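You operate a simulated robot arm through the tools that you are given. There is no shell and no other tool. Be economical: measure what you need, move in short steps, check, and stop when the job is done.

Carry out the task below with a simulated robot arm. There is one attempt and no reset: what you move stays moved.

TASK
Stir the blue bath, dip the green clamp, stand it on the teal rack and drain the dye trough.
Fine: its paper takes the colour; park the paddle, push the plug down again; the other clamps and controls stay.

It is judged by the outcome, as a careful person would: the job done as asked, and still so three seconds after it is handed in. It fails if anything else is knocked over, pushed out of place, dropped, spilled or broken.

THE ROBOT
A 7-joint arm with a two-finger parallel gripper, fixed in place. Base frame: the origin is at the foot of the arm, x ahead of it, y to its left, z up; the work surface is at about z = 804. Lengths are in mm, angles in rad, forces in N, time in s.
With the tool pointing down near the work surface it reaches from about 240 to 680 mm from the base axis. Its first joint turns from -1.152 to 1.152 rad. Payload 2.4 kg.
Tool frame: the origin (TCP) lies between the finger pads and is the grasp point; the fingertips stand 30 mm ahead of it; z points along the fingers, y is the line along which they close. The gripper opens to 94 mm. The fingers are 28 mm wide and 10 mm thick; the gripper's body (50 by 96 mm) begins 55 mm behind the TCP.
Orientation is told as [roll, pitch, yaw] about the base's x, y, z axes, in that order, counted from this pose: with the fingers straight down and closing along the base's y, the tool's x points along the base's -x, its y along +y and its z along -z.

THE INTERFACE
- The arm moves only by the tool step_arm. Its argument "steps" is a list of rows, each an object of numbers (a shift or turn left out is 0, a gripper value left out holds the last): "x", "y", "z": the shift along the base's x, y, z in units of 400 mm (1.0 is 400 mm); "rx", "ry", "rz": the turn, a rotation vector about the base's x, y, z in units of 45 degrees (1.0 is 45 degrees); "claw": the finger opening in mm, from 0 to 94. In form: [{"x": .., "y": .., "z": .., "rx": .., "ry": .., "rz": .., "claw": ..}, ...]. A call has 1 to 10 rows; each row is the pose to reach, as a shift and turn from the pose commanded when the call began. A call with a number of a shift or a turn outside -1 to 1 is refused whole. A row lasts 0.2 s, in which the tool goes at most 50 mm and 0.15 rad; a call with a longer step from one row to the next is refused whole, and so is a gripper value outside its range. A pose out of reach is approached as far as the arm can. The call stops where the force on the tool passes 60 N (or 10 N more than at its start, if that is more) or the arm is blocked; 0.2 s more then pass. The fingers move at their own pace (about 153 mm/s each) and stop on an object; they squeeze with about 44 N. The grip force told is the motor's: it shows also when the fingers shut on nothing. Time passes only in rows, and 0.2 s behind the last, so rows that repeat a pose let the fingers close. It gives the time, the measured TCP pose, the force on the tool (base axes), the opening and the grip force at its end, in the units of the frame above (readings bear some noise).
- Cameras (640 x 400 px; columns grow to the right, rows downward): "scene" is fixed at [47.2, 471, 1458]; the picture's right is [-0.72, -0.70, 0.00], its down [-0.36, 0.37, -0.86] and it looks along [0.60, -0.62, -0.51] (base axes); focal length 314 px, centre (320, 200). "wrist" rides on the gripper at [-37, 0, -58] in the tool frame; the picture's right is [0.00, -1.00, 0.00], its down [0.97, 0.00, -0.24] and it looks along [0.24, 0.00, 0.97] (tool axes); focal length 218 px, centre (320, 200).
- capture(camera): a new picture of that camera. No time passes.
- pixel_to_xyz(camera, pixels): for up to 12 pixels [column, row] of the newest picture of that camera ("zoom" is the newest enlarged one), the place [x, y, z] in the base frame of the surface seen there, good to about 2 mm, but the place of the scene camera against the robot may be out by one fixed shift of up to 12 mm in any direction. No time passes.
- close_up(camera, box): a new picture of the part [left, top, right, bottom] of that camera's present view, enlarged. No time passes.
- finish_job(): hands the job in; it is judged then, once.

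Work in short steps. Measure before you move; look again where a grasp or a placing could have gone wrong, and mend it. You have 80 turns and 38 pictures in all, the two below and enlarged ones among them. Open the gripper and draw the arm clear of the work before you hand the job in, unless the task says otherwise; then end with one line.

The tools are called after "Emit:" as name(argument=value, ...) on one line, values as JSON. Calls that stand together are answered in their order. step_arm: Moves the arm, as the interface text tells. Its arguments: {"type":"object","properties":{"steps":{"type":"array"}},"required":["steps"]} The other tools are called the same way: capture (camera) takes a picture; pixel_to_xyz (camera, pixels) gives the place of the surface under pixels of a picture; close_up (camera, box) takes an enlarged picture of a part of a camera's view; finish_job () hands the job in.

At the start:

```text
t: 0.0
position: [371.0, -188.6, 1152.3]
ee_rot: [-0.001, -0.001, 0.0]
contact_force: [0.0, 0.0, 0.2]
grip_width: 93.8
grasp_force: 0.1
```

scene: 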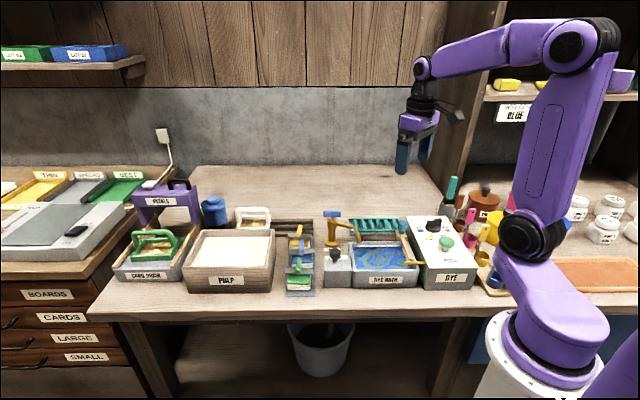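
wrist: 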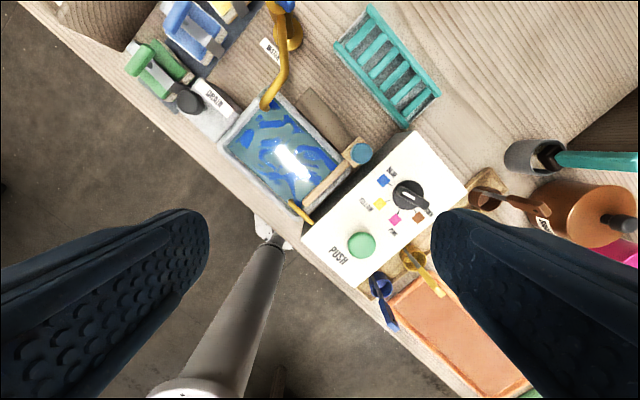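

The pictures show the dye wash trough (scene ~385,255), the teal rack behind it, and the clamps at ~300,265. I take enlarged views to understand each part.

Emit:
close_up(camera="scene", box=[270, 190, 430, 300])

Emit:
close_up(camera="wrist", box=[110, 0, 470, 270])

```text
3.64 times, centred on (350, 245) of scene
```

zoom: 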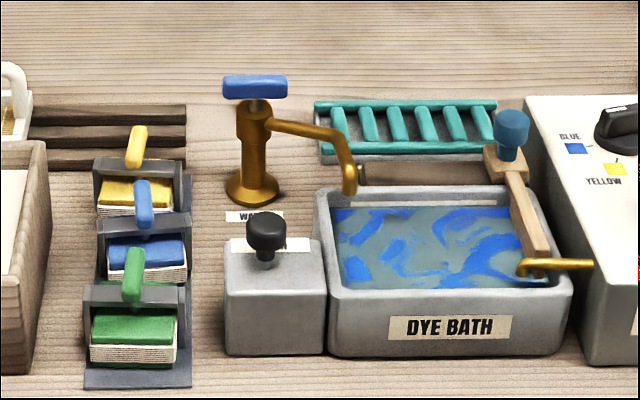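

```text
1.48 times, centred on (290, 135) of wrist
```

zoom: 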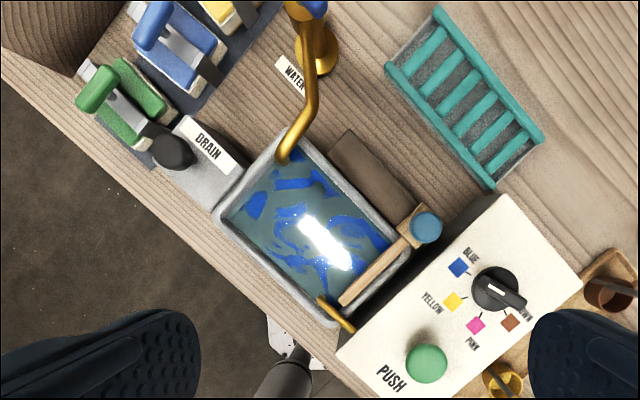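

I measure the main parts in the enlarged wrist picture.

Emit:
pixel_to_xyz(camera="zoom", pixels=[[426, 228], [405, 215], [345, 300], [322, 300], [350, 328], [172, 150], [440, 12], [540, 138], [490, 186], [390, 68], [97, 90], [150, 85]])

Emit:
pixel_to_xyz(camera="wrist", pixels=[[165, 62], [188, 101], [182, 75], [192, 22], [290, 160], [283, 92], [228, 137], [310, 222], [345, 140], [270, 105], [290, 40], [330, 110]])

Emit:
close_up(camera="scene", box=[380, 210, 430, 292])

Emit:
close_up(camera="scene", box=[280, 220, 330, 300])

```text
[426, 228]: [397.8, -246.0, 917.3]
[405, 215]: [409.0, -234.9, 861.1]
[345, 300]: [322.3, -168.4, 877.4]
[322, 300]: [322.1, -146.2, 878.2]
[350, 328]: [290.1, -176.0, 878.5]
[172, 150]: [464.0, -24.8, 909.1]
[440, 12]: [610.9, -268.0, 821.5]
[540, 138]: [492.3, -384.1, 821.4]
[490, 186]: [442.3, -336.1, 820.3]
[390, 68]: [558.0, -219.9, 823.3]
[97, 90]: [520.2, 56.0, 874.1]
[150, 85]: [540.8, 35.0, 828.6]
```

```text
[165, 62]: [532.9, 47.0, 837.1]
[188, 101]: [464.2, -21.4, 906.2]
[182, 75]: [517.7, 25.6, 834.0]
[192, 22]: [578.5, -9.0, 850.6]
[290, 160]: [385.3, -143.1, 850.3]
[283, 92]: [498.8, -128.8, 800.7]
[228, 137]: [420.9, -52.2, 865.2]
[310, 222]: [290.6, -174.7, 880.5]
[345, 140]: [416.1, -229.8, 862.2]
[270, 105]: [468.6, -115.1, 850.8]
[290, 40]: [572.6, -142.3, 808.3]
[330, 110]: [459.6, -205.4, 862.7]
```

```text
4.88 times, centred on (405, 251) of scene
```

zoom: 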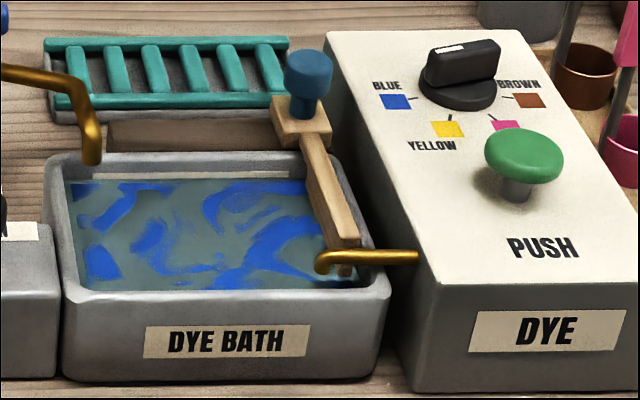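

```text
5.00 times, centred on (305, 260) of scene
```

zoom: 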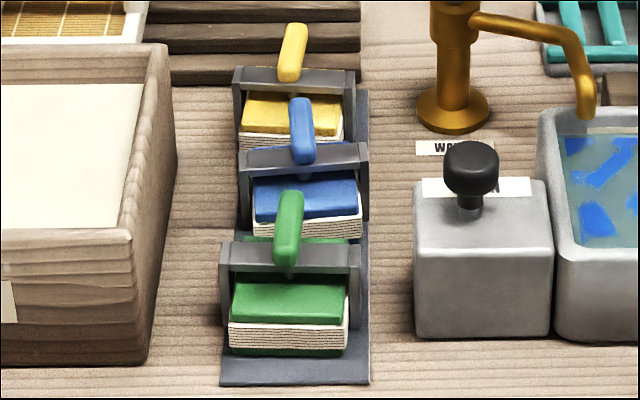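

I turn the tool to line up with the bench (about -45° yaw) and look at the bath from nearer.

Emit:
step_arm(steps=[{"rz": -0.17, "z": -0.04}, {"rz": -0.34, "z": -0.08, "x": 0.03, "y": 0.03}, {"rz": -0.51, "z": -0.12, "x": 0.07, "y": 0.05}, {"rz": -0.68, "z": -0.16, "x": 0.1, "y": 0.05}, {"rz": -0.85, "z": -0.2, "x": 0.1, "y": 0.05}, {"rz": -1.0, "z": -0.2, "x": 0.1, "y": 0.05}])

Emit:
capture(camera="wrist")

```text
t: 1.4
position: [410.8, -170.5, 1072.3]
ee_rot: [0.0, 0.0, -0.788]
contact_force: [0.3, 0.4, -0.4]
grip_width: 94.5
grasp_force: 0.1
```

```text
31 pictures are left
```

wrist: 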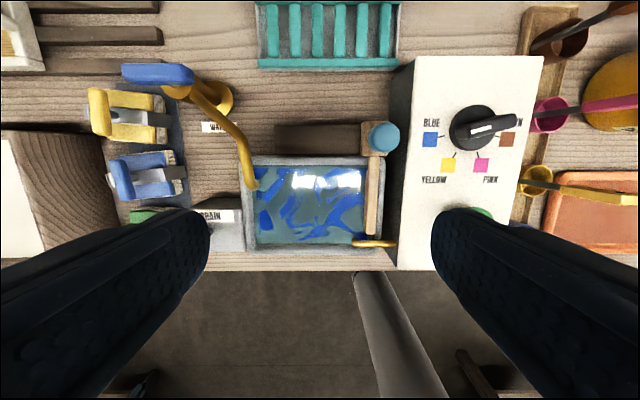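

The view is now square with the bench. I measure bath, rail, knob, spout and rack.

Emit:
pixel_to_xyz(camera="wrist", pixels=[[250, 163], [365, 160], [250, 243], [383, 136], [384, 152], [370, 228], [280, 138], [362, 138], [251, 186], [240, 150], [215, 110], [360, 244]])

Emit:
pixel_to_xyz(camera="wrist", pixels=[[260, 62], [397, 62], [328, 62], [328, 8], [316, 35], [305, 35], [340, 35], [157, 75], [410, 100], [265, 200], [360, 200], [175, 87]])

Emit:
close_up(camera="wrist", box=[230, 100, 420, 255])

```text
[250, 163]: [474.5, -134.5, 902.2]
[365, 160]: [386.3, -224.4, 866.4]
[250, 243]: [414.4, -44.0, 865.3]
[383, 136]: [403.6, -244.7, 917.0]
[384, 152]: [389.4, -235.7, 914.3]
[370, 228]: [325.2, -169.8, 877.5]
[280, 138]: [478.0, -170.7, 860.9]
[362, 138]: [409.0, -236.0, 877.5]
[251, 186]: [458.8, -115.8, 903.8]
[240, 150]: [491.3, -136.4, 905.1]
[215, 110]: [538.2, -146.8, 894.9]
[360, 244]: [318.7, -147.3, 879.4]
```

```text
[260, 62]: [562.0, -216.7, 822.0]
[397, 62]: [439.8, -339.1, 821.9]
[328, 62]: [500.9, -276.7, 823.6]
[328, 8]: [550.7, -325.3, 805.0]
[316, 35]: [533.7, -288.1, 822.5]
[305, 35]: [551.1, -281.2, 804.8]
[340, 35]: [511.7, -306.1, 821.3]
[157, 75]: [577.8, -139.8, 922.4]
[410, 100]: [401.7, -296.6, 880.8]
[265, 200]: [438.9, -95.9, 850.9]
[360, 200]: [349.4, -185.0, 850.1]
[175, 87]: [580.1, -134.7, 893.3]
```

```text
2.58 times, centred on (325, 178) of wrist
```

zoom: 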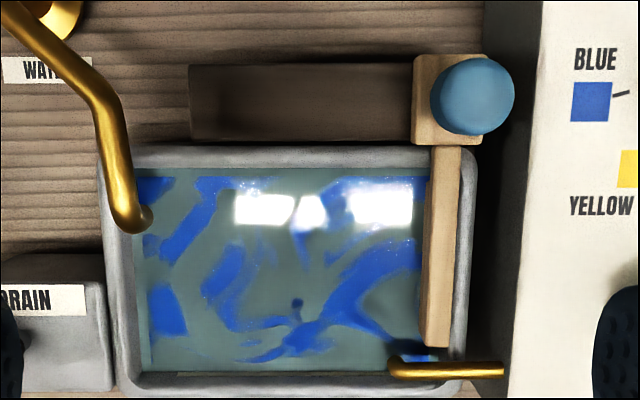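

The paddle's carriage rides on the rail from s≈112 to ≈200 mm (left along the bench); knob centre is about (401.5,-244.5), top 917. I move over it with a narrow opening and stop a little above.

Emit:
step_arm(steps=[{"y": -0.1, "x": -0.01, "claw": 48}, {"y": -0.19, "x": -0.024, "z": -0.02}, {"y": -0.19, "x": -0.024, "z": -0.13}, {"y": -0.19, "x": -0.024, "z": -0.24}, {"y": -0.19, "x": -0.024, "z": -0.28}])

Emit:
capture(camera="wrist")

```text
t: 2.6
position: [401.6, -245.1, 961.5]
ee_rot: [0.0, -0.001, -0.786]
contact_force: [0.4, -0.2, -0.5]
grip_width: 48.0
grasp_force: 0.1
```

```text
29 pictures are left
```

wrist: 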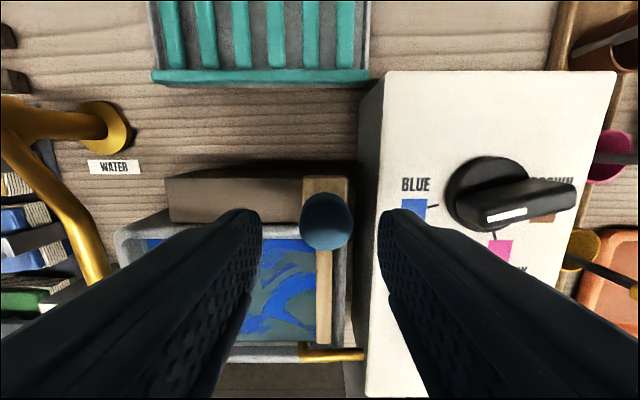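

The knob sits centred between the fingers (col 326 vs 321). I descend to TCP 914 and close.

Emit:
step_arm(steps=[{"z": -0.06, "x": -0.002, "y": -0.002}, {"z": -0.119, "x": -0.002, "y": -0.002}, {"z": -0.119, "x": -0.002, "y": -0.002, "claw": 20}, {"z": -0.119, "x": -0.002, "y": -0.002, "claw": 20}])

```text
t: 3.6
position: [401.8, -245.4, 912.8]
ee_rot: [0.0, 0.0, -0.785]
contact_force: [-3.0, 2.9, 8.8]
grip_width: 27.5
grasp_force: 45.1
```

Gripped at 27.5 mm. I slide the carriage along the rail, gently at first.

Emit:
step_arm(steps=[{"x": 0.018, "y": 0.018}, {"x": 0.036, "y": 0.036}, {"x": 0.054, "y": 0.054}, {"x": 0.072, "y": 0.072}])

Emit:
capture(camera="scene")

```text
t: 4.6
position: [429.4, -217.3, 914.3]
ee_rot: [-0.002, -0.002, -0.786]
contact_force: [-4.7, 6.9, 25.1]
grip_width: 27.6
grasp_force: 44.6
```

```text
28 pictures are left
```

scene: 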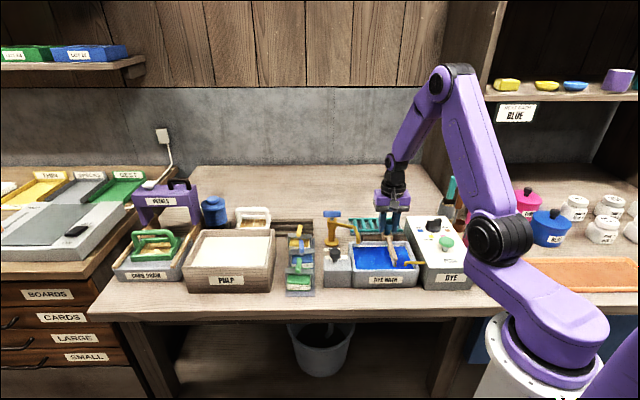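

The bath already turns uniformly blue. I continue the stroke with slight relief in z and come back.

Emit:
step_arm(steps=[{"x": 0.02, "y": 0.02, "z": 0.003}, {"x": 0.04, "y": 0.04, "z": 0.004}, {"x": 0.058, "y": 0.058, "z": 0.004}, {"x": 0.03, "y": 0.03, "z": 0.004}, {"x": 0.0, "y": 0.0, "z": 0.004}, {"x": -0.03, "y": -0.03, "z": 0.004}, {"x": 0, "y": 0, "z": 0.004}, {"x": 0.03, "y": 0.03, "z": 0.004}, {"x": 0.058, "y": 0.058, "z": 0.004}])

```text
t: 6.6
position: [452.5, -193.8, 914.1]
ee_rot: [-0.001, 0.003, -0.786]
contact_force: [-3.2, 3.2, -30.3]
grip_width: 27.5
grasp_force: 45.2
```

Emit:
step_arm(steps=[{"x": -0.03, "y": -0.03, "z": -0.002}, {"x": -0.06, "y": -0.06, "z": -0.002}, {"x": -0.09, "y": -0.09, "z": -0.002}, {"x": -0.06, "y": -0.06, "z": -0.002}, {"x": -0.03, "y": -0.03, "z": -0.002}, {"x": -0.06, "y": -0.06, "z": -0.002}, {"x": -0.09, "y": -0.09, "z": -0.002}, {"x": -0.115, "y": -0.115, "z": -0.002}, {"x": -0.13, "y": -0.13, "z": -0.002}, {"x": -0.13, "y": -0.13, "z": -0.002}])

Emit:
close_up(camera="scene", box=[340, 190, 440, 295])

```text
t: 8.8
position: [400.2, -247.1, 914.4]
ee_rot: [0.0, 0.001, -0.787]
contact_force: [-9.8, 9.2, -3.5]
grip_width: 27.2
grasp_force: 44.6
```

```text
3.81 times, centred on (390, 242) of scene
```

zoom: 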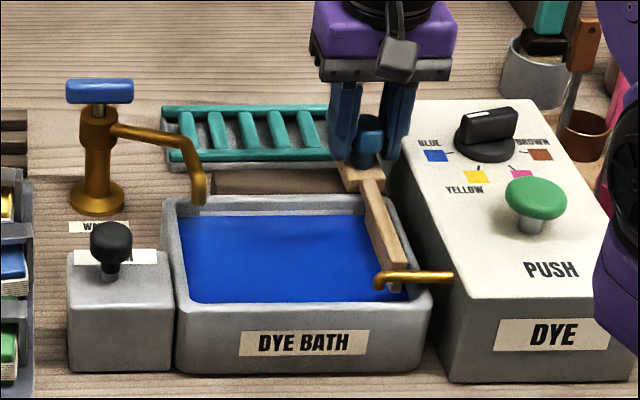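

The bath is uniformly blue and the paddle is back at its place. I release, rise, and move over the green clamp to look.

Emit:
step_arm(steps=[{"claw": 47}, {"claw": 47}, {"z": 0.12}, {"z": 0.24}, {"z": 0.3}])

Emit:
step_arm(steps=[{"x": 0.045, "y": 0.11}, {"x": 0.09, "y": 0.22}, {"x": 0.135, "y": 0.33}, {"x": 0.18, "y": 0.44}, {"x": 0.225, "y": 0.55}, {"x": 0.27, "y": 0.66}, {"x": 0.3, "y": 0.75}, {"x": 0.3, "y": 0.75}])

Emit:
capture(camera="wrist")

```text
t: 10.0
position: [400.8, -246.7, 1033.1]
ee_rot: [0.0, -0.001, -0.785]
contact_force: [0.2, 0.6, -0.2]
grip_width: 47.1
grasp_force: 0.1
```

```text
t: 11.8
position: [519.6, 55.1, 1033.8]
ee_rot: [0.0, 0.0, -0.785]
contact_force: [0.1, 0.5, 0.8]
grip_width: 47.1
grasp_force: 0.1
```

```text
26 pictures are left
```

wrist: 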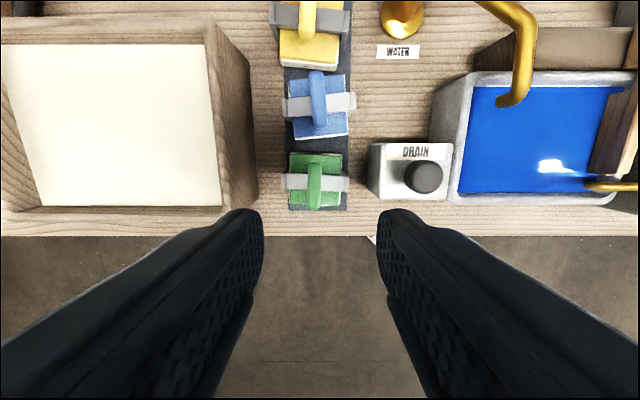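

Emit:
close_up(camera="wrist", box=[270, 60, 370, 220])

Emit:
pixel_to_xyz(camera="wrist", pixels=[[315, 165], [314, 203], [315, 185], [295, 182], [338, 183], [297, 165], [333, 165], [297, 203], [333, 203], [317, 75], [320, 110], [284, 182]])

Emit:
pixel_to_xyz(camera="wrist", pixels=[[348, 183], [290, 207], [340, 155], [423, 176], [530, 140], [465, 150], [470, 200], [520, 195], [525, 80], [290, 120], [345, 207], [320, 85]])

```text
2.50 times, centred on (320, 140) of wrist
```

zoom: 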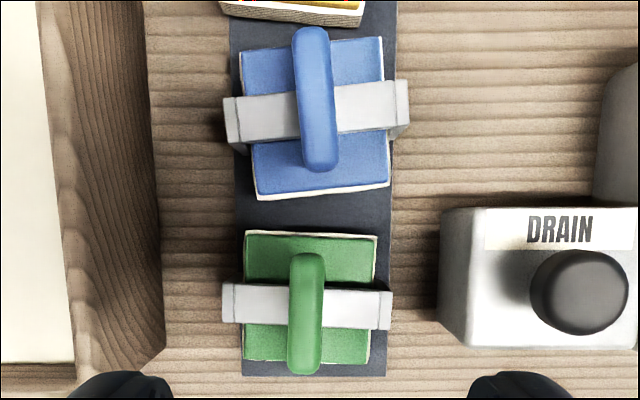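

```text
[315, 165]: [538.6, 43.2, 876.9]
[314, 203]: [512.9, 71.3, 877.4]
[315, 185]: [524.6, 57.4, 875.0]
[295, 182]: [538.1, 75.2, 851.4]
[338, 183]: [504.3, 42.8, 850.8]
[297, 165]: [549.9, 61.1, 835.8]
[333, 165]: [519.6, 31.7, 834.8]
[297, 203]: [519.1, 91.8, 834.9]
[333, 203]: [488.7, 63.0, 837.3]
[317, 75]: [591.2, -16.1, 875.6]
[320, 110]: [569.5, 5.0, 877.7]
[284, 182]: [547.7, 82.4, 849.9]
```

```text
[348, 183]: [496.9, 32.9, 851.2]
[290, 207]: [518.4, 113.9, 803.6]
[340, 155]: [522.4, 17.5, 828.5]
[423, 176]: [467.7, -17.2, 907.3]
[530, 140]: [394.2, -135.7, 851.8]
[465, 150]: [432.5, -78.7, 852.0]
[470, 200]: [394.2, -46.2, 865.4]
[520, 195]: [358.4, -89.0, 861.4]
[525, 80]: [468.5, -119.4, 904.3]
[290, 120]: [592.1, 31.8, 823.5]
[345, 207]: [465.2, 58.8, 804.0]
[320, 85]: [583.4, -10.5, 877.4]
```

Green handle: centre (525,58), top 877, crossbar top 851. I come down with the tips just above the crossbar (TCP ≈ 885) and close.

Emit:
step_arm(steps=[{"x": 0.013, "y": 0.007, "z": -0.1}, {"x": 0.013, "y": 0.007, "z": -0.2}, {"x": 0.013, "y": 0.007, "z": -0.29}, {"x": 0.013, "y": 0.007, "z": -0.345}, {"x": 0.013, "y": 0.007, "z": -0.37}, {"x": 0.013, "y": 0.007, "z": -0.37, "claw": 4}, {"x": 0.013, "y": 0.007, "z": -0.37, "claw": 4}])

Emit:
capture(camera="wrist")

```text
t: 13.4
position: [525.5, 56.3, 885.4]
ee_rot: [0.0, 0.0, -0.786]
contact_force: [1.3, 0.8, 1.9]
grip_width: 13.3
grasp_force: 44.3
```

```text
24 pictures are left
```

wrist: 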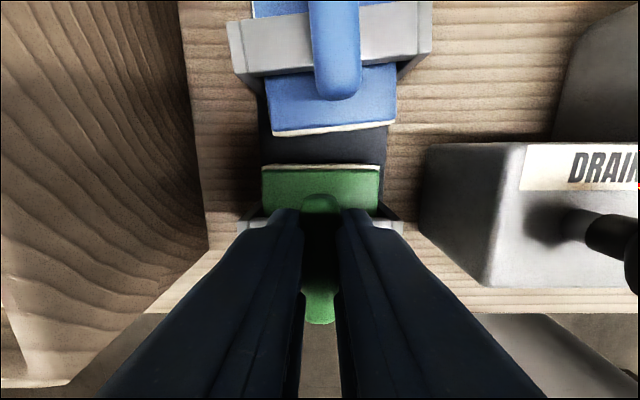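

Gripped at 13.3 mm. I lift straight up and check.

Emit:
step_arm(steps=[{"z": 0.03}, {"z": 0.08}, {"z": 0.17}, {"z": 0.26}, {"z": 0.35}, {"z": 0.37}])

Emit:
close_up(camera="scene", box=[240, 130, 400, 300])

```text
t: 14.8
position: [526.6, 57.3, 1033.7]
ee_rot: [-0.002, -0.001, -0.785]
contact_force: [0.4, 0.6, -0.9]
grip_width: 13.4
grasp_force: 44.1
```

```text
2.35 times, centred on (320, 215) of scene
```

zoom: 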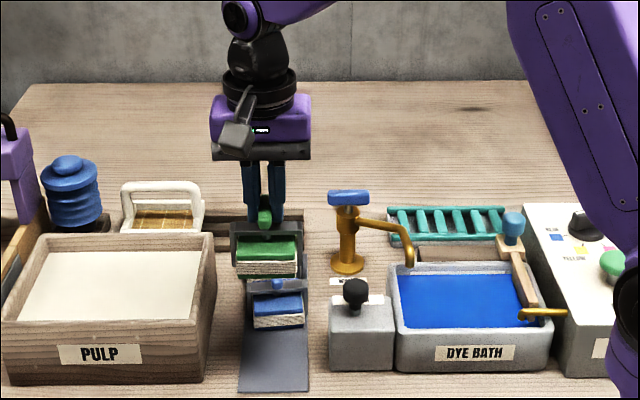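

Held level. I move it over the bath, between paddle and spout.

Emit:
step_arm(steps=[{"x": -0.06, "y": -0.08}, {"x": -0.12, "y": -0.16}, {"x": -0.18, "y": -0.24}, {"x": -0.24, "y": -0.32}, {"x": -0.3, "y": -0.4}, {"x": -0.344, "y": -0.479}, {"x": -0.344, "y": -0.479}])

Emit:
step_arm(steps=[{"z": -0.08}, {"z": -0.15}])

Emit:
close_up(camera="scene", box=[320, 170, 450, 300])

Emit:
capture(camera="wrist")

```text
t: 16.4
position: [387.6, -135.5, 1031.9]
ee_rot: [-0.001, 0.0, -0.785]
contact_force: [-0.6, 0.1, -0.7]
grip_width: 12.8
grasp_force: 43.5
```

```text
t: 17.0
position: [386.6, -136.4, 973.1]
ee_rot: [-0.001, 0.001, -0.784]
contact_force: [-0.1, 0.4, -2.1]
grip_width: 13.4
grasp_force: 43.5
```

```text
3.08 times, centred on (385, 235) of scene
```

zoom: 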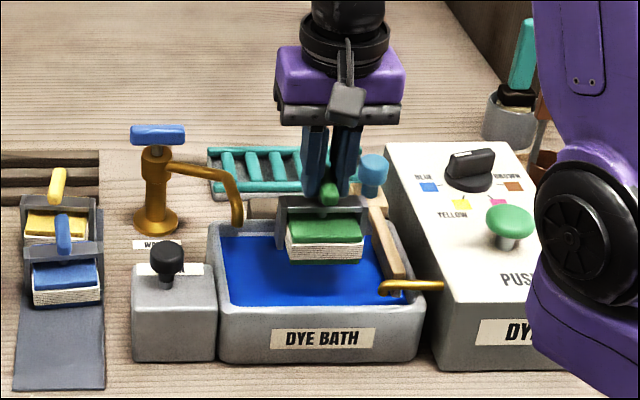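

```text
21 pictures are left
```

wrist: 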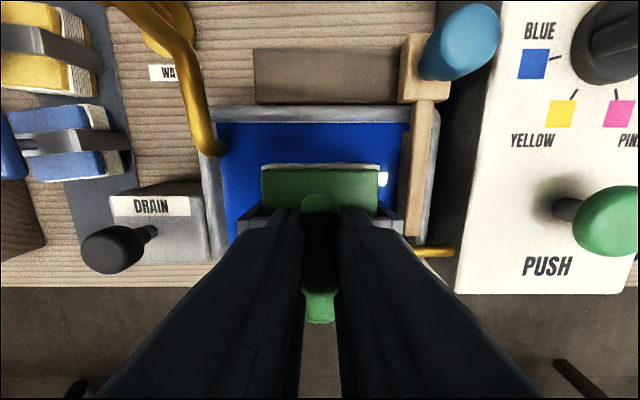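

The clamp hangs clear of the paddle and the spout. I lower it slowly into the dye.

Emit:
step_arm(steps=[{"z": -0.05}, {"z": -0.1}, {"z": -0.14}, {"z": -0.165}, {"z": -0.18}, {"z": -0.19}, {"z": -0.19}, {"z": -0.19}, {"z": -0.19}, {"z": -0.19}])

Emit:
close_up(camera="scene", box=[320, 170, 450, 300])

```text
t: 19.2
position: [388.4, -136.5, 897.9]
ee_rot: [0.0, -0.001, -0.785]
contact_force: [0.0, -0.6, -0.4]
grip_width: 13.2
grasp_force: 44.1
```

```text
3.08 times, centred on (385, 235) of scene
```

zoom: 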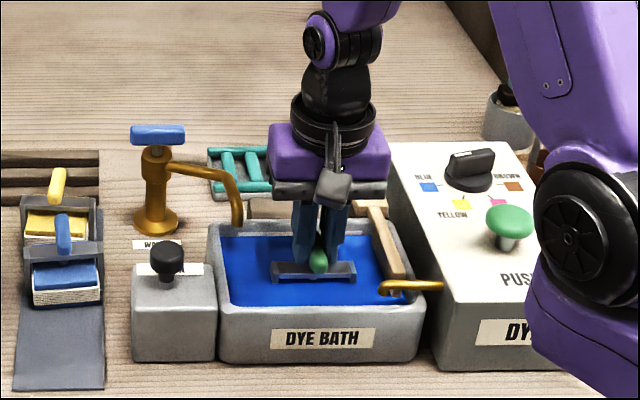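

The boards and paper are fully under. I hold for two more seconds, then raise.

Emit:
step_arm(steps=[{}, {}, {}, {}, {}, {}, {}, {}, {}, {}])

Emit:
step_arm(steps=[{"z": 0.04}, {"z": 0.08}, {"z": 0.12}, {"z": 0.18}, {"z": 0.18}, {"z": 0.18}, {"z": 0.18}, {"z": 0.18}])

Emit:
close_up(camera="scene", box=[320, 170, 450, 300])

```text
t: 21.4
position: [387.8, -136.2, 897.7]
ee_rot: [0.001, -0.001, -0.783]
contact_force: [0.5, 0.8, -1.2]
grip_width: 12.9
grasp_force: 43.6
```

```text
t: 23.2
position: [387.2, -135.5, 969.8]
ee_rot: [0.0, 0.001, -0.787]
contact_force: [1.1, -0.5, -1.3]
grip_width: 13.2
grasp_force: 43.9
```

```text
3.08 times, centred on (385, 235) of scene
```

zoom: 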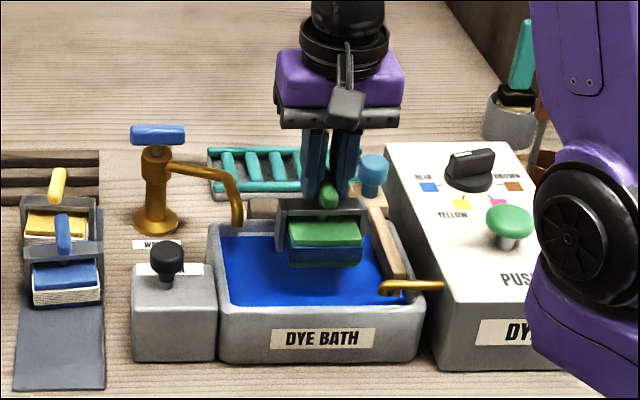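

The paper has taken the blue. I rise above the paddle knob and carry the clamp to the rack centre (about 525,-303).

Emit:
step_arm(steps=[{"z": 0.08}, {"z": 0.16}, {"x": 0.07, "y": -0.084, "z": 0.16}, {"x": 0.14, "y": -0.168, "z": 0.16}, {"x": 0.21, "y": -0.252, "z": 0.16}, {"x": 0.28, "y": -0.336, "z": 0.16}, {"x": 0.344, "y": -0.418, "z": 0.16}, {"x": 0.344, "y": -0.418, "z": 0.1}, {"x": 0.344, "y": -0.418, "z": 0.02}, {"x": 0.344, "y": -0.418, "z": -0.06}])

Emit:
capture(camera="wrist")

Emit:
close_up(camera="scene", box=[320, 150, 450, 280])

```text
t: 25.4
position: [526.1, -302.7, 944.9]
ee_rot: [0.0, 0.001, -0.784]
contact_force: [-0.5, 0.6, -0.4]
grip_width: 13.2
grasp_force: 43.8
```

```text
18 pictures are left
```

wrist: 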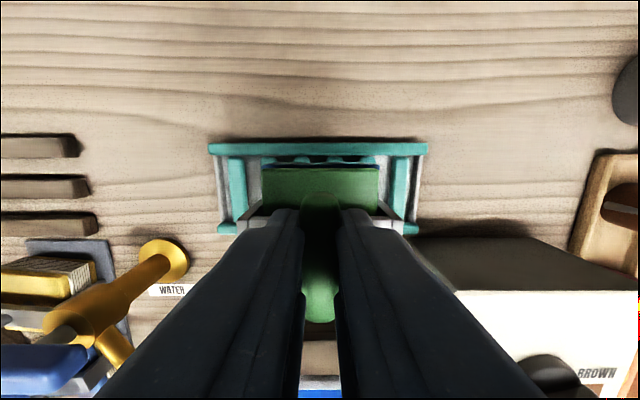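

```text
3.08 times, centred on (385, 215) of scene
```

zoom: 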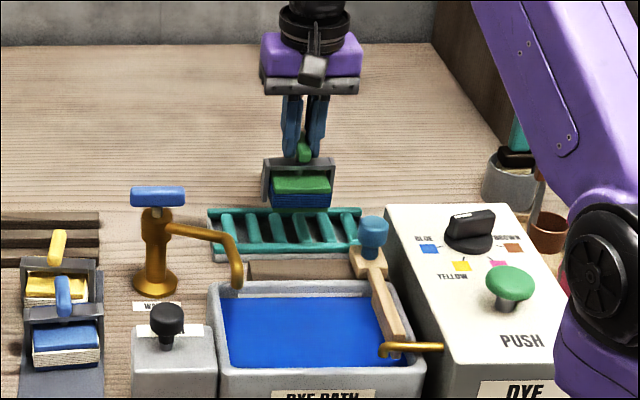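

Centred over the slats. I lower it slowly until it touches.

Emit:
step_arm(steps=[{"z": -0.05}, {"z": -0.085}, {"z": -0.1}, {"z": -0.105}, {"z": -0.11}, {"z": -0.112}])

```text
t: 26.8
position: [525.9, -302.0, 903.9]
ee_rot: [0.001, -0.003, -0.786]
contact_force: [-13.0, 6.7, 38.4]
grip_width: 13.3
grasp_force: 43.8
```

It touched at TCP 904. I relax by about 2 mm and look before opening.

Emit:
step_arm(steps=[{"z": 0.005}])

Emit:
close_up(camera="scene", box=[340, 170, 420, 250])

```text
t: 27.2
position: [525.2, -302.7, 904.2]
ee_rot: [0.0, -0.002, -0.786]
contact_force: [-6.0, 3.4, 26.0]
grip_width: 13.0
grasp_force: 44.3
```

```text
5.00 times, centred on (380, 210) of scene
```

zoom: 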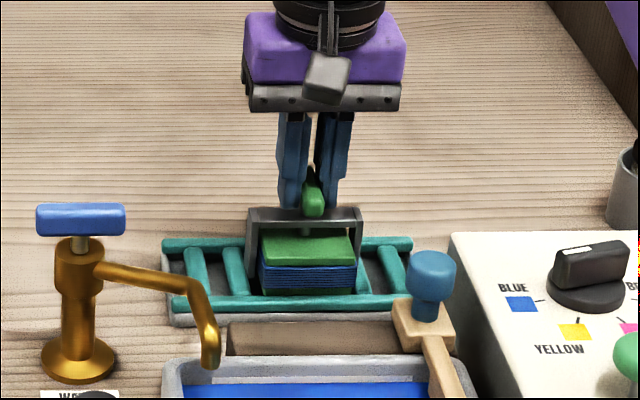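

Seated between the rack's rails. I relax a touch more, open, and rise.

Emit:
step_arm(steps=[{"z": 0.004}, {"z": 0.004, "claw": 45}, {"z": 0.004, "claw": 45}, {"z": 0.05, "claw": 45}, {"z": 0.15, "claw": 45}, {"z": 0.27, "claw": 45}, {"z": 0.35, "claw": 45}])

Emit:
capture(camera="wrist")

Emit:
close_up(camera="scene", box=[320, 180, 420, 290])

```text
t: 28.8
position: [524.6, -302.1, 1045.1]
ee_rot: [0.0, 0.0, -0.783]
contact_force: [-0.6, 0.1, 0.0]
grip_width: 44.8
grasp_force: 0.1
```

```text
15 pictures are left
```

wrist: 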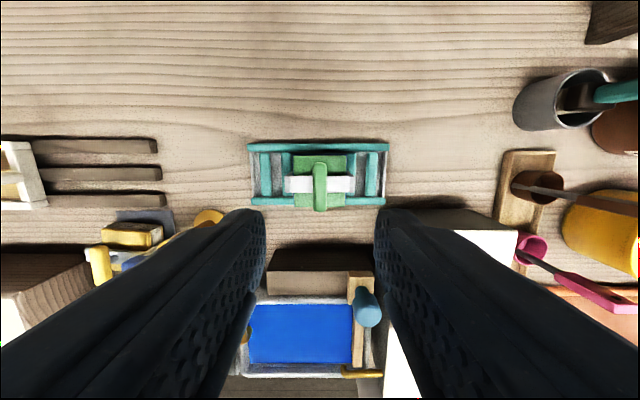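

```text
3.64 times, centred on (370, 235) of scene
```

zoom: 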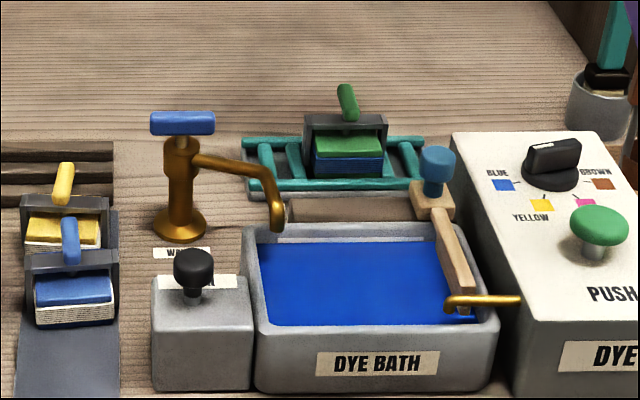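

The clamp stands steadily on the rack, blue paper. Next, the drain knob at (467.7,-17.2), top 907: I move above it.

Emit:
step_arm(steps=[{"x": -0.02, "y": 0.11, "claw": 52}, {"x": -0.04, "y": 0.22}, {"x": -0.06, "y": 0.33}, {"x": -0.08, "y": 0.44}, {"x": -0.1, "y": 0.55}, {"x": -0.12, "y": 0.66}, {"x": -0.142, "y": 0.712}, {"x": -0.142, "y": 0.712, "z": -0.1}, {"x": -0.142, "y": 0.712, "z": -0.2}, {"x": -0.142, "y": 0.712, "z": -0.23}])

Emit:
capture(camera="wrist")

```text
t: 31.0
position: [467.8, -16.8, 949.1]
ee_rot: [0.0, 0.0, -0.785]
contact_force: [-0.5, -0.2, 0.8]
grip_width: 52.1
grasp_force: 0.1
```

```text
13 pictures are left
```

wrist: 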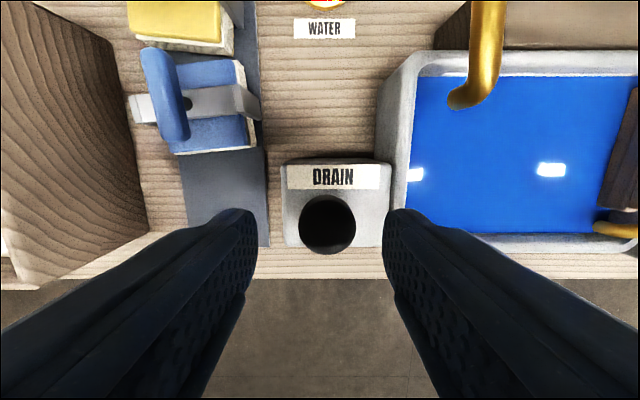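

The knob is at col 327 against finger centre 320; I shift 2.5 mm right, descend to TCP ~902 and close.

Emit:
step_arm(steps=[{"x": -0.0045, "y": -0.0045, "z": -0.05}, {"x": -0.0045, "y": -0.0045, "z": -0.1}, {"x": -0.0045, "y": -0.0045, "z": -0.117}, {"x": -0.0045, "y": -0.0045, "z": -0.117, "claw": 15}, {"x": -0.0045, "y": -0.0045, "z": -0.117, "claw": 15}])

```text
t: 32.2
position: [466.5, -20.4, 904.1]
ee_rot: [-0.002, 0.002, -0.786]
contact_force: [-6.6, -6.4, -0.2]
grip_width: 29.4
grasp_force: 44.8
```

Gripped at 29.4 mm with little force. I pull the plug up gently.

Emit:
step_arm(steps=[{"z": 0.01}, {"z": 0.02}, {"z": 0.03}, {"z": 0.04}, {"z": 0.05}])

Emit:
close_up(camera="scene", box=[300, 180, 430, 300])

```text
t: 33.4
position: [466.6, -20.2, 924.8]
ee_rot: [-0.002, 0.002, -0.787]
contact_force: [-14.7, -17.8, -2.0]
grip_width: 29.1
grasp_force: 45.1
```

```text
3.33 times, centred on (365, 240) of scene
```

zoom: 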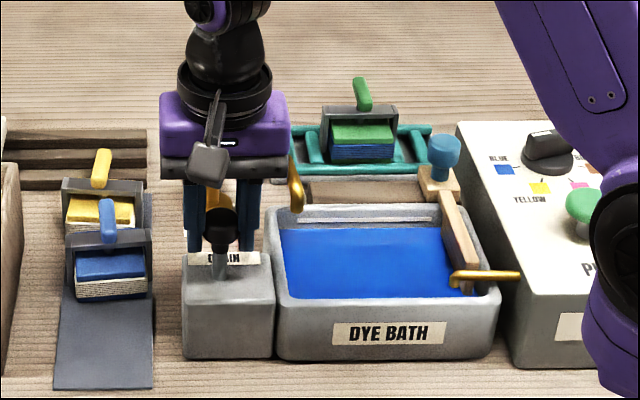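

The plug is up and the level is falling. I ease the side force and wait.

Emit:
step_arm(steps=[{"x": -0.002, "y": -0.002}, {"x": -0.002, "y": -0.002}, {"x": -0.002, "y": -0.002}, {"x": -0.002, "y": -0.002}, {"x": -0.002, "y": -0.002}, {"x": -0.002, "y": -0.002}, {"x": -0.002, "y": -0.002}, {"x": -0.002, "y": -0.002}, {"x": -0.002, "y": -0.002}, {"x": -0.002, "y": -0.002}])

Emit:
close_up(camera="scene", box=[300, 180, 430, 300])

```text
t: 35.6
position: [465.3, -19.4, 923.6]
ee_rot: [0.0, 0.0, -0.785]
contact_force: [-10.6, -11.7, -0.5]
grip_width: 29.4
grasp_force: 44.9
```

```text
3.33 times, centred on (365, 240) of scene
```

zoom: 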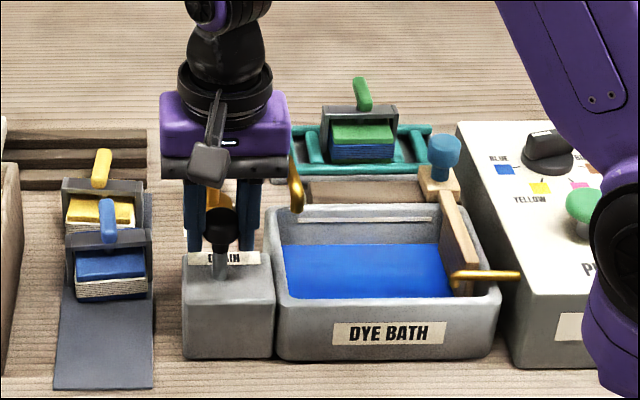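

Draining steadily. I keep holding.

Emit:
step_arm(steps=[{}, {}, {}, {}, {}, {}, {}, {}, {}, {}])

Emit:
step_arm(steps=[{}, {}, {}, {}, {}, {}, {}, {}, {}, {}])

Emit:
step_arm(steps=[{}, {}, {}, {}, {}, {}, {}, {}, {}, {}])

Emit:
close_up(camera="scene", box=[300, 180, 430, 300])

```text
t: 37.8
position: [464.8, -20.1, 925.1]
ee_rot: [0.0, -0.001, -0.786]
contact_force: [-10.2, -10.2, -0.1]
grip_width: 29.4
grasp_force: 45.6
```

```text
t: 40.0
position: [464.6, -20.5, 924.4]
ee_rot: [-0.001, 0.001, -0.784]
contact_force: [-8.8, -9.4, 0.3]
grip_width: 29.3
grasp_force: 45.0
```

```text
t: 42.2
position: [465.0, -19.8, 924.6]
ee_rot: [0.0, 0.0, -0.787]
contact_force: [-9.2, -10.1, -1.0]
grip_width: 29.6
grasp_force: 45.6
```

```text
3.33 times, centred on (365, 240) of scene
```

zoom: 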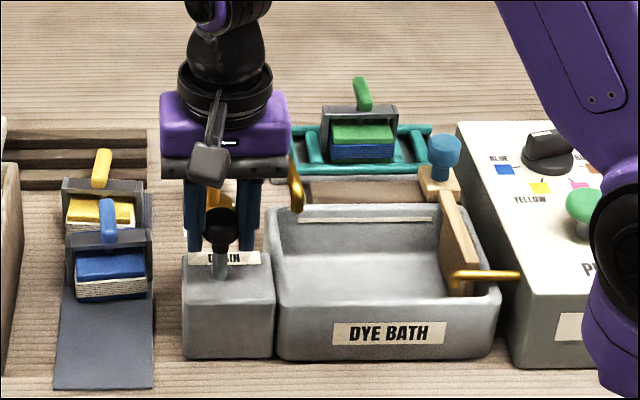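

The trough looks empty. I hold one second more, then push the plug down to its starting height.

Emit:
step_arm(steps=[{}, {}, {}, {}, {}, {"z": -0.015}, {"z": -0.03}, {"z": -0.045}, {"z": -0.052}, {"z": -0.054}])

Emit:
close_up(camera="scene", box=[300, 180, 430, 300])

```text
t: 44.4
position: [466.0, -21.3, 903.7]
ee_rot: [0.001, 0.0, -0.784]
contact_force: [-17.5, -6.5, 37.8]
grip_width: 29.4
grasp_force: 44.7
```

```text
3.33 times, centred on (365, 240) of scene
```

zoom: 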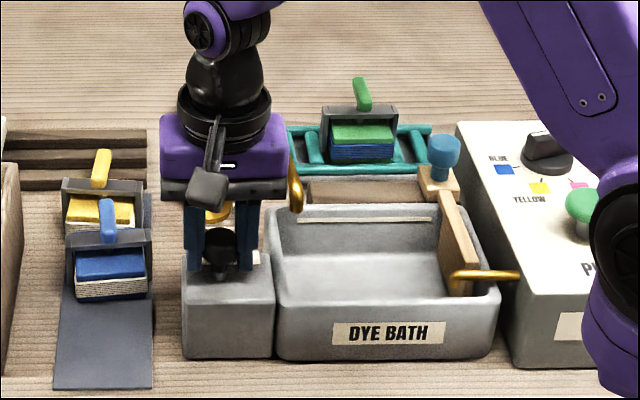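

The plug has met its stop (38 N, TCP 903.7 as before). I release and rise clear.

Emit:
step_arm(steps=[{"z": 0.003}, {"z": 0.003, "claw": 52}, {"z": 0.003, "claw": 52}, {"z": 0.05}, {"z": 0.15}, {"z": 0.27}, {"z": 0.39}, {"z": 0.5}, {"z": 0.6, "claw": 90}])

Emit:
capture(camera="scene")

Emit:
close_up(camera="scene", box=[280, 180, 430, 300])

```text
t: 46.4
position: [465.6, -21.6, 1142.5]
ee_rot: [-0.001, 0.003, -0.786]
contact_force: [0.7, -0.6, -0.2]
grip_width: 90.1
grasp_force: 0.2
```

```text
8 pictures are left
```

scene: 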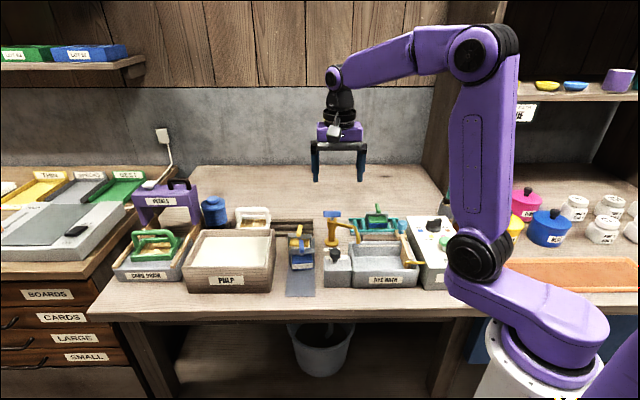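

```text
3.33 times, centred on (355, 240) of scene
```

zoom: 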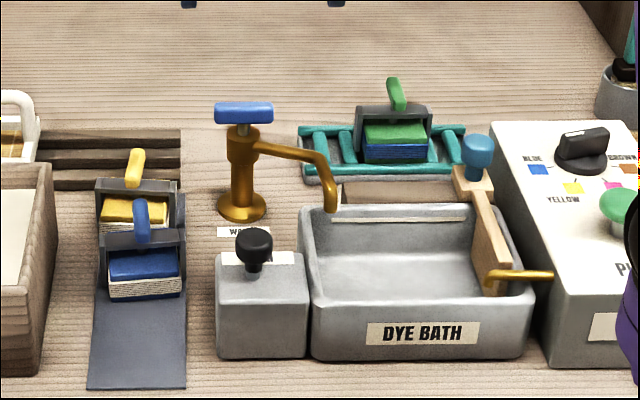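

The trough is empty and the plug is down. The paddle is parked, and the clamp stands on the rack with blue paper. The arm is clear, so I hand in.

Emit:
finish_job()

```text
The job is handed in.
```

I stirred the blue bath and dipped the green clamp, so its paper is now blue and it stands on the teal rack. The trough is drained, the plug is pushed down again, and the paddle is parked where it started. The other clamps and the controls were not touched.
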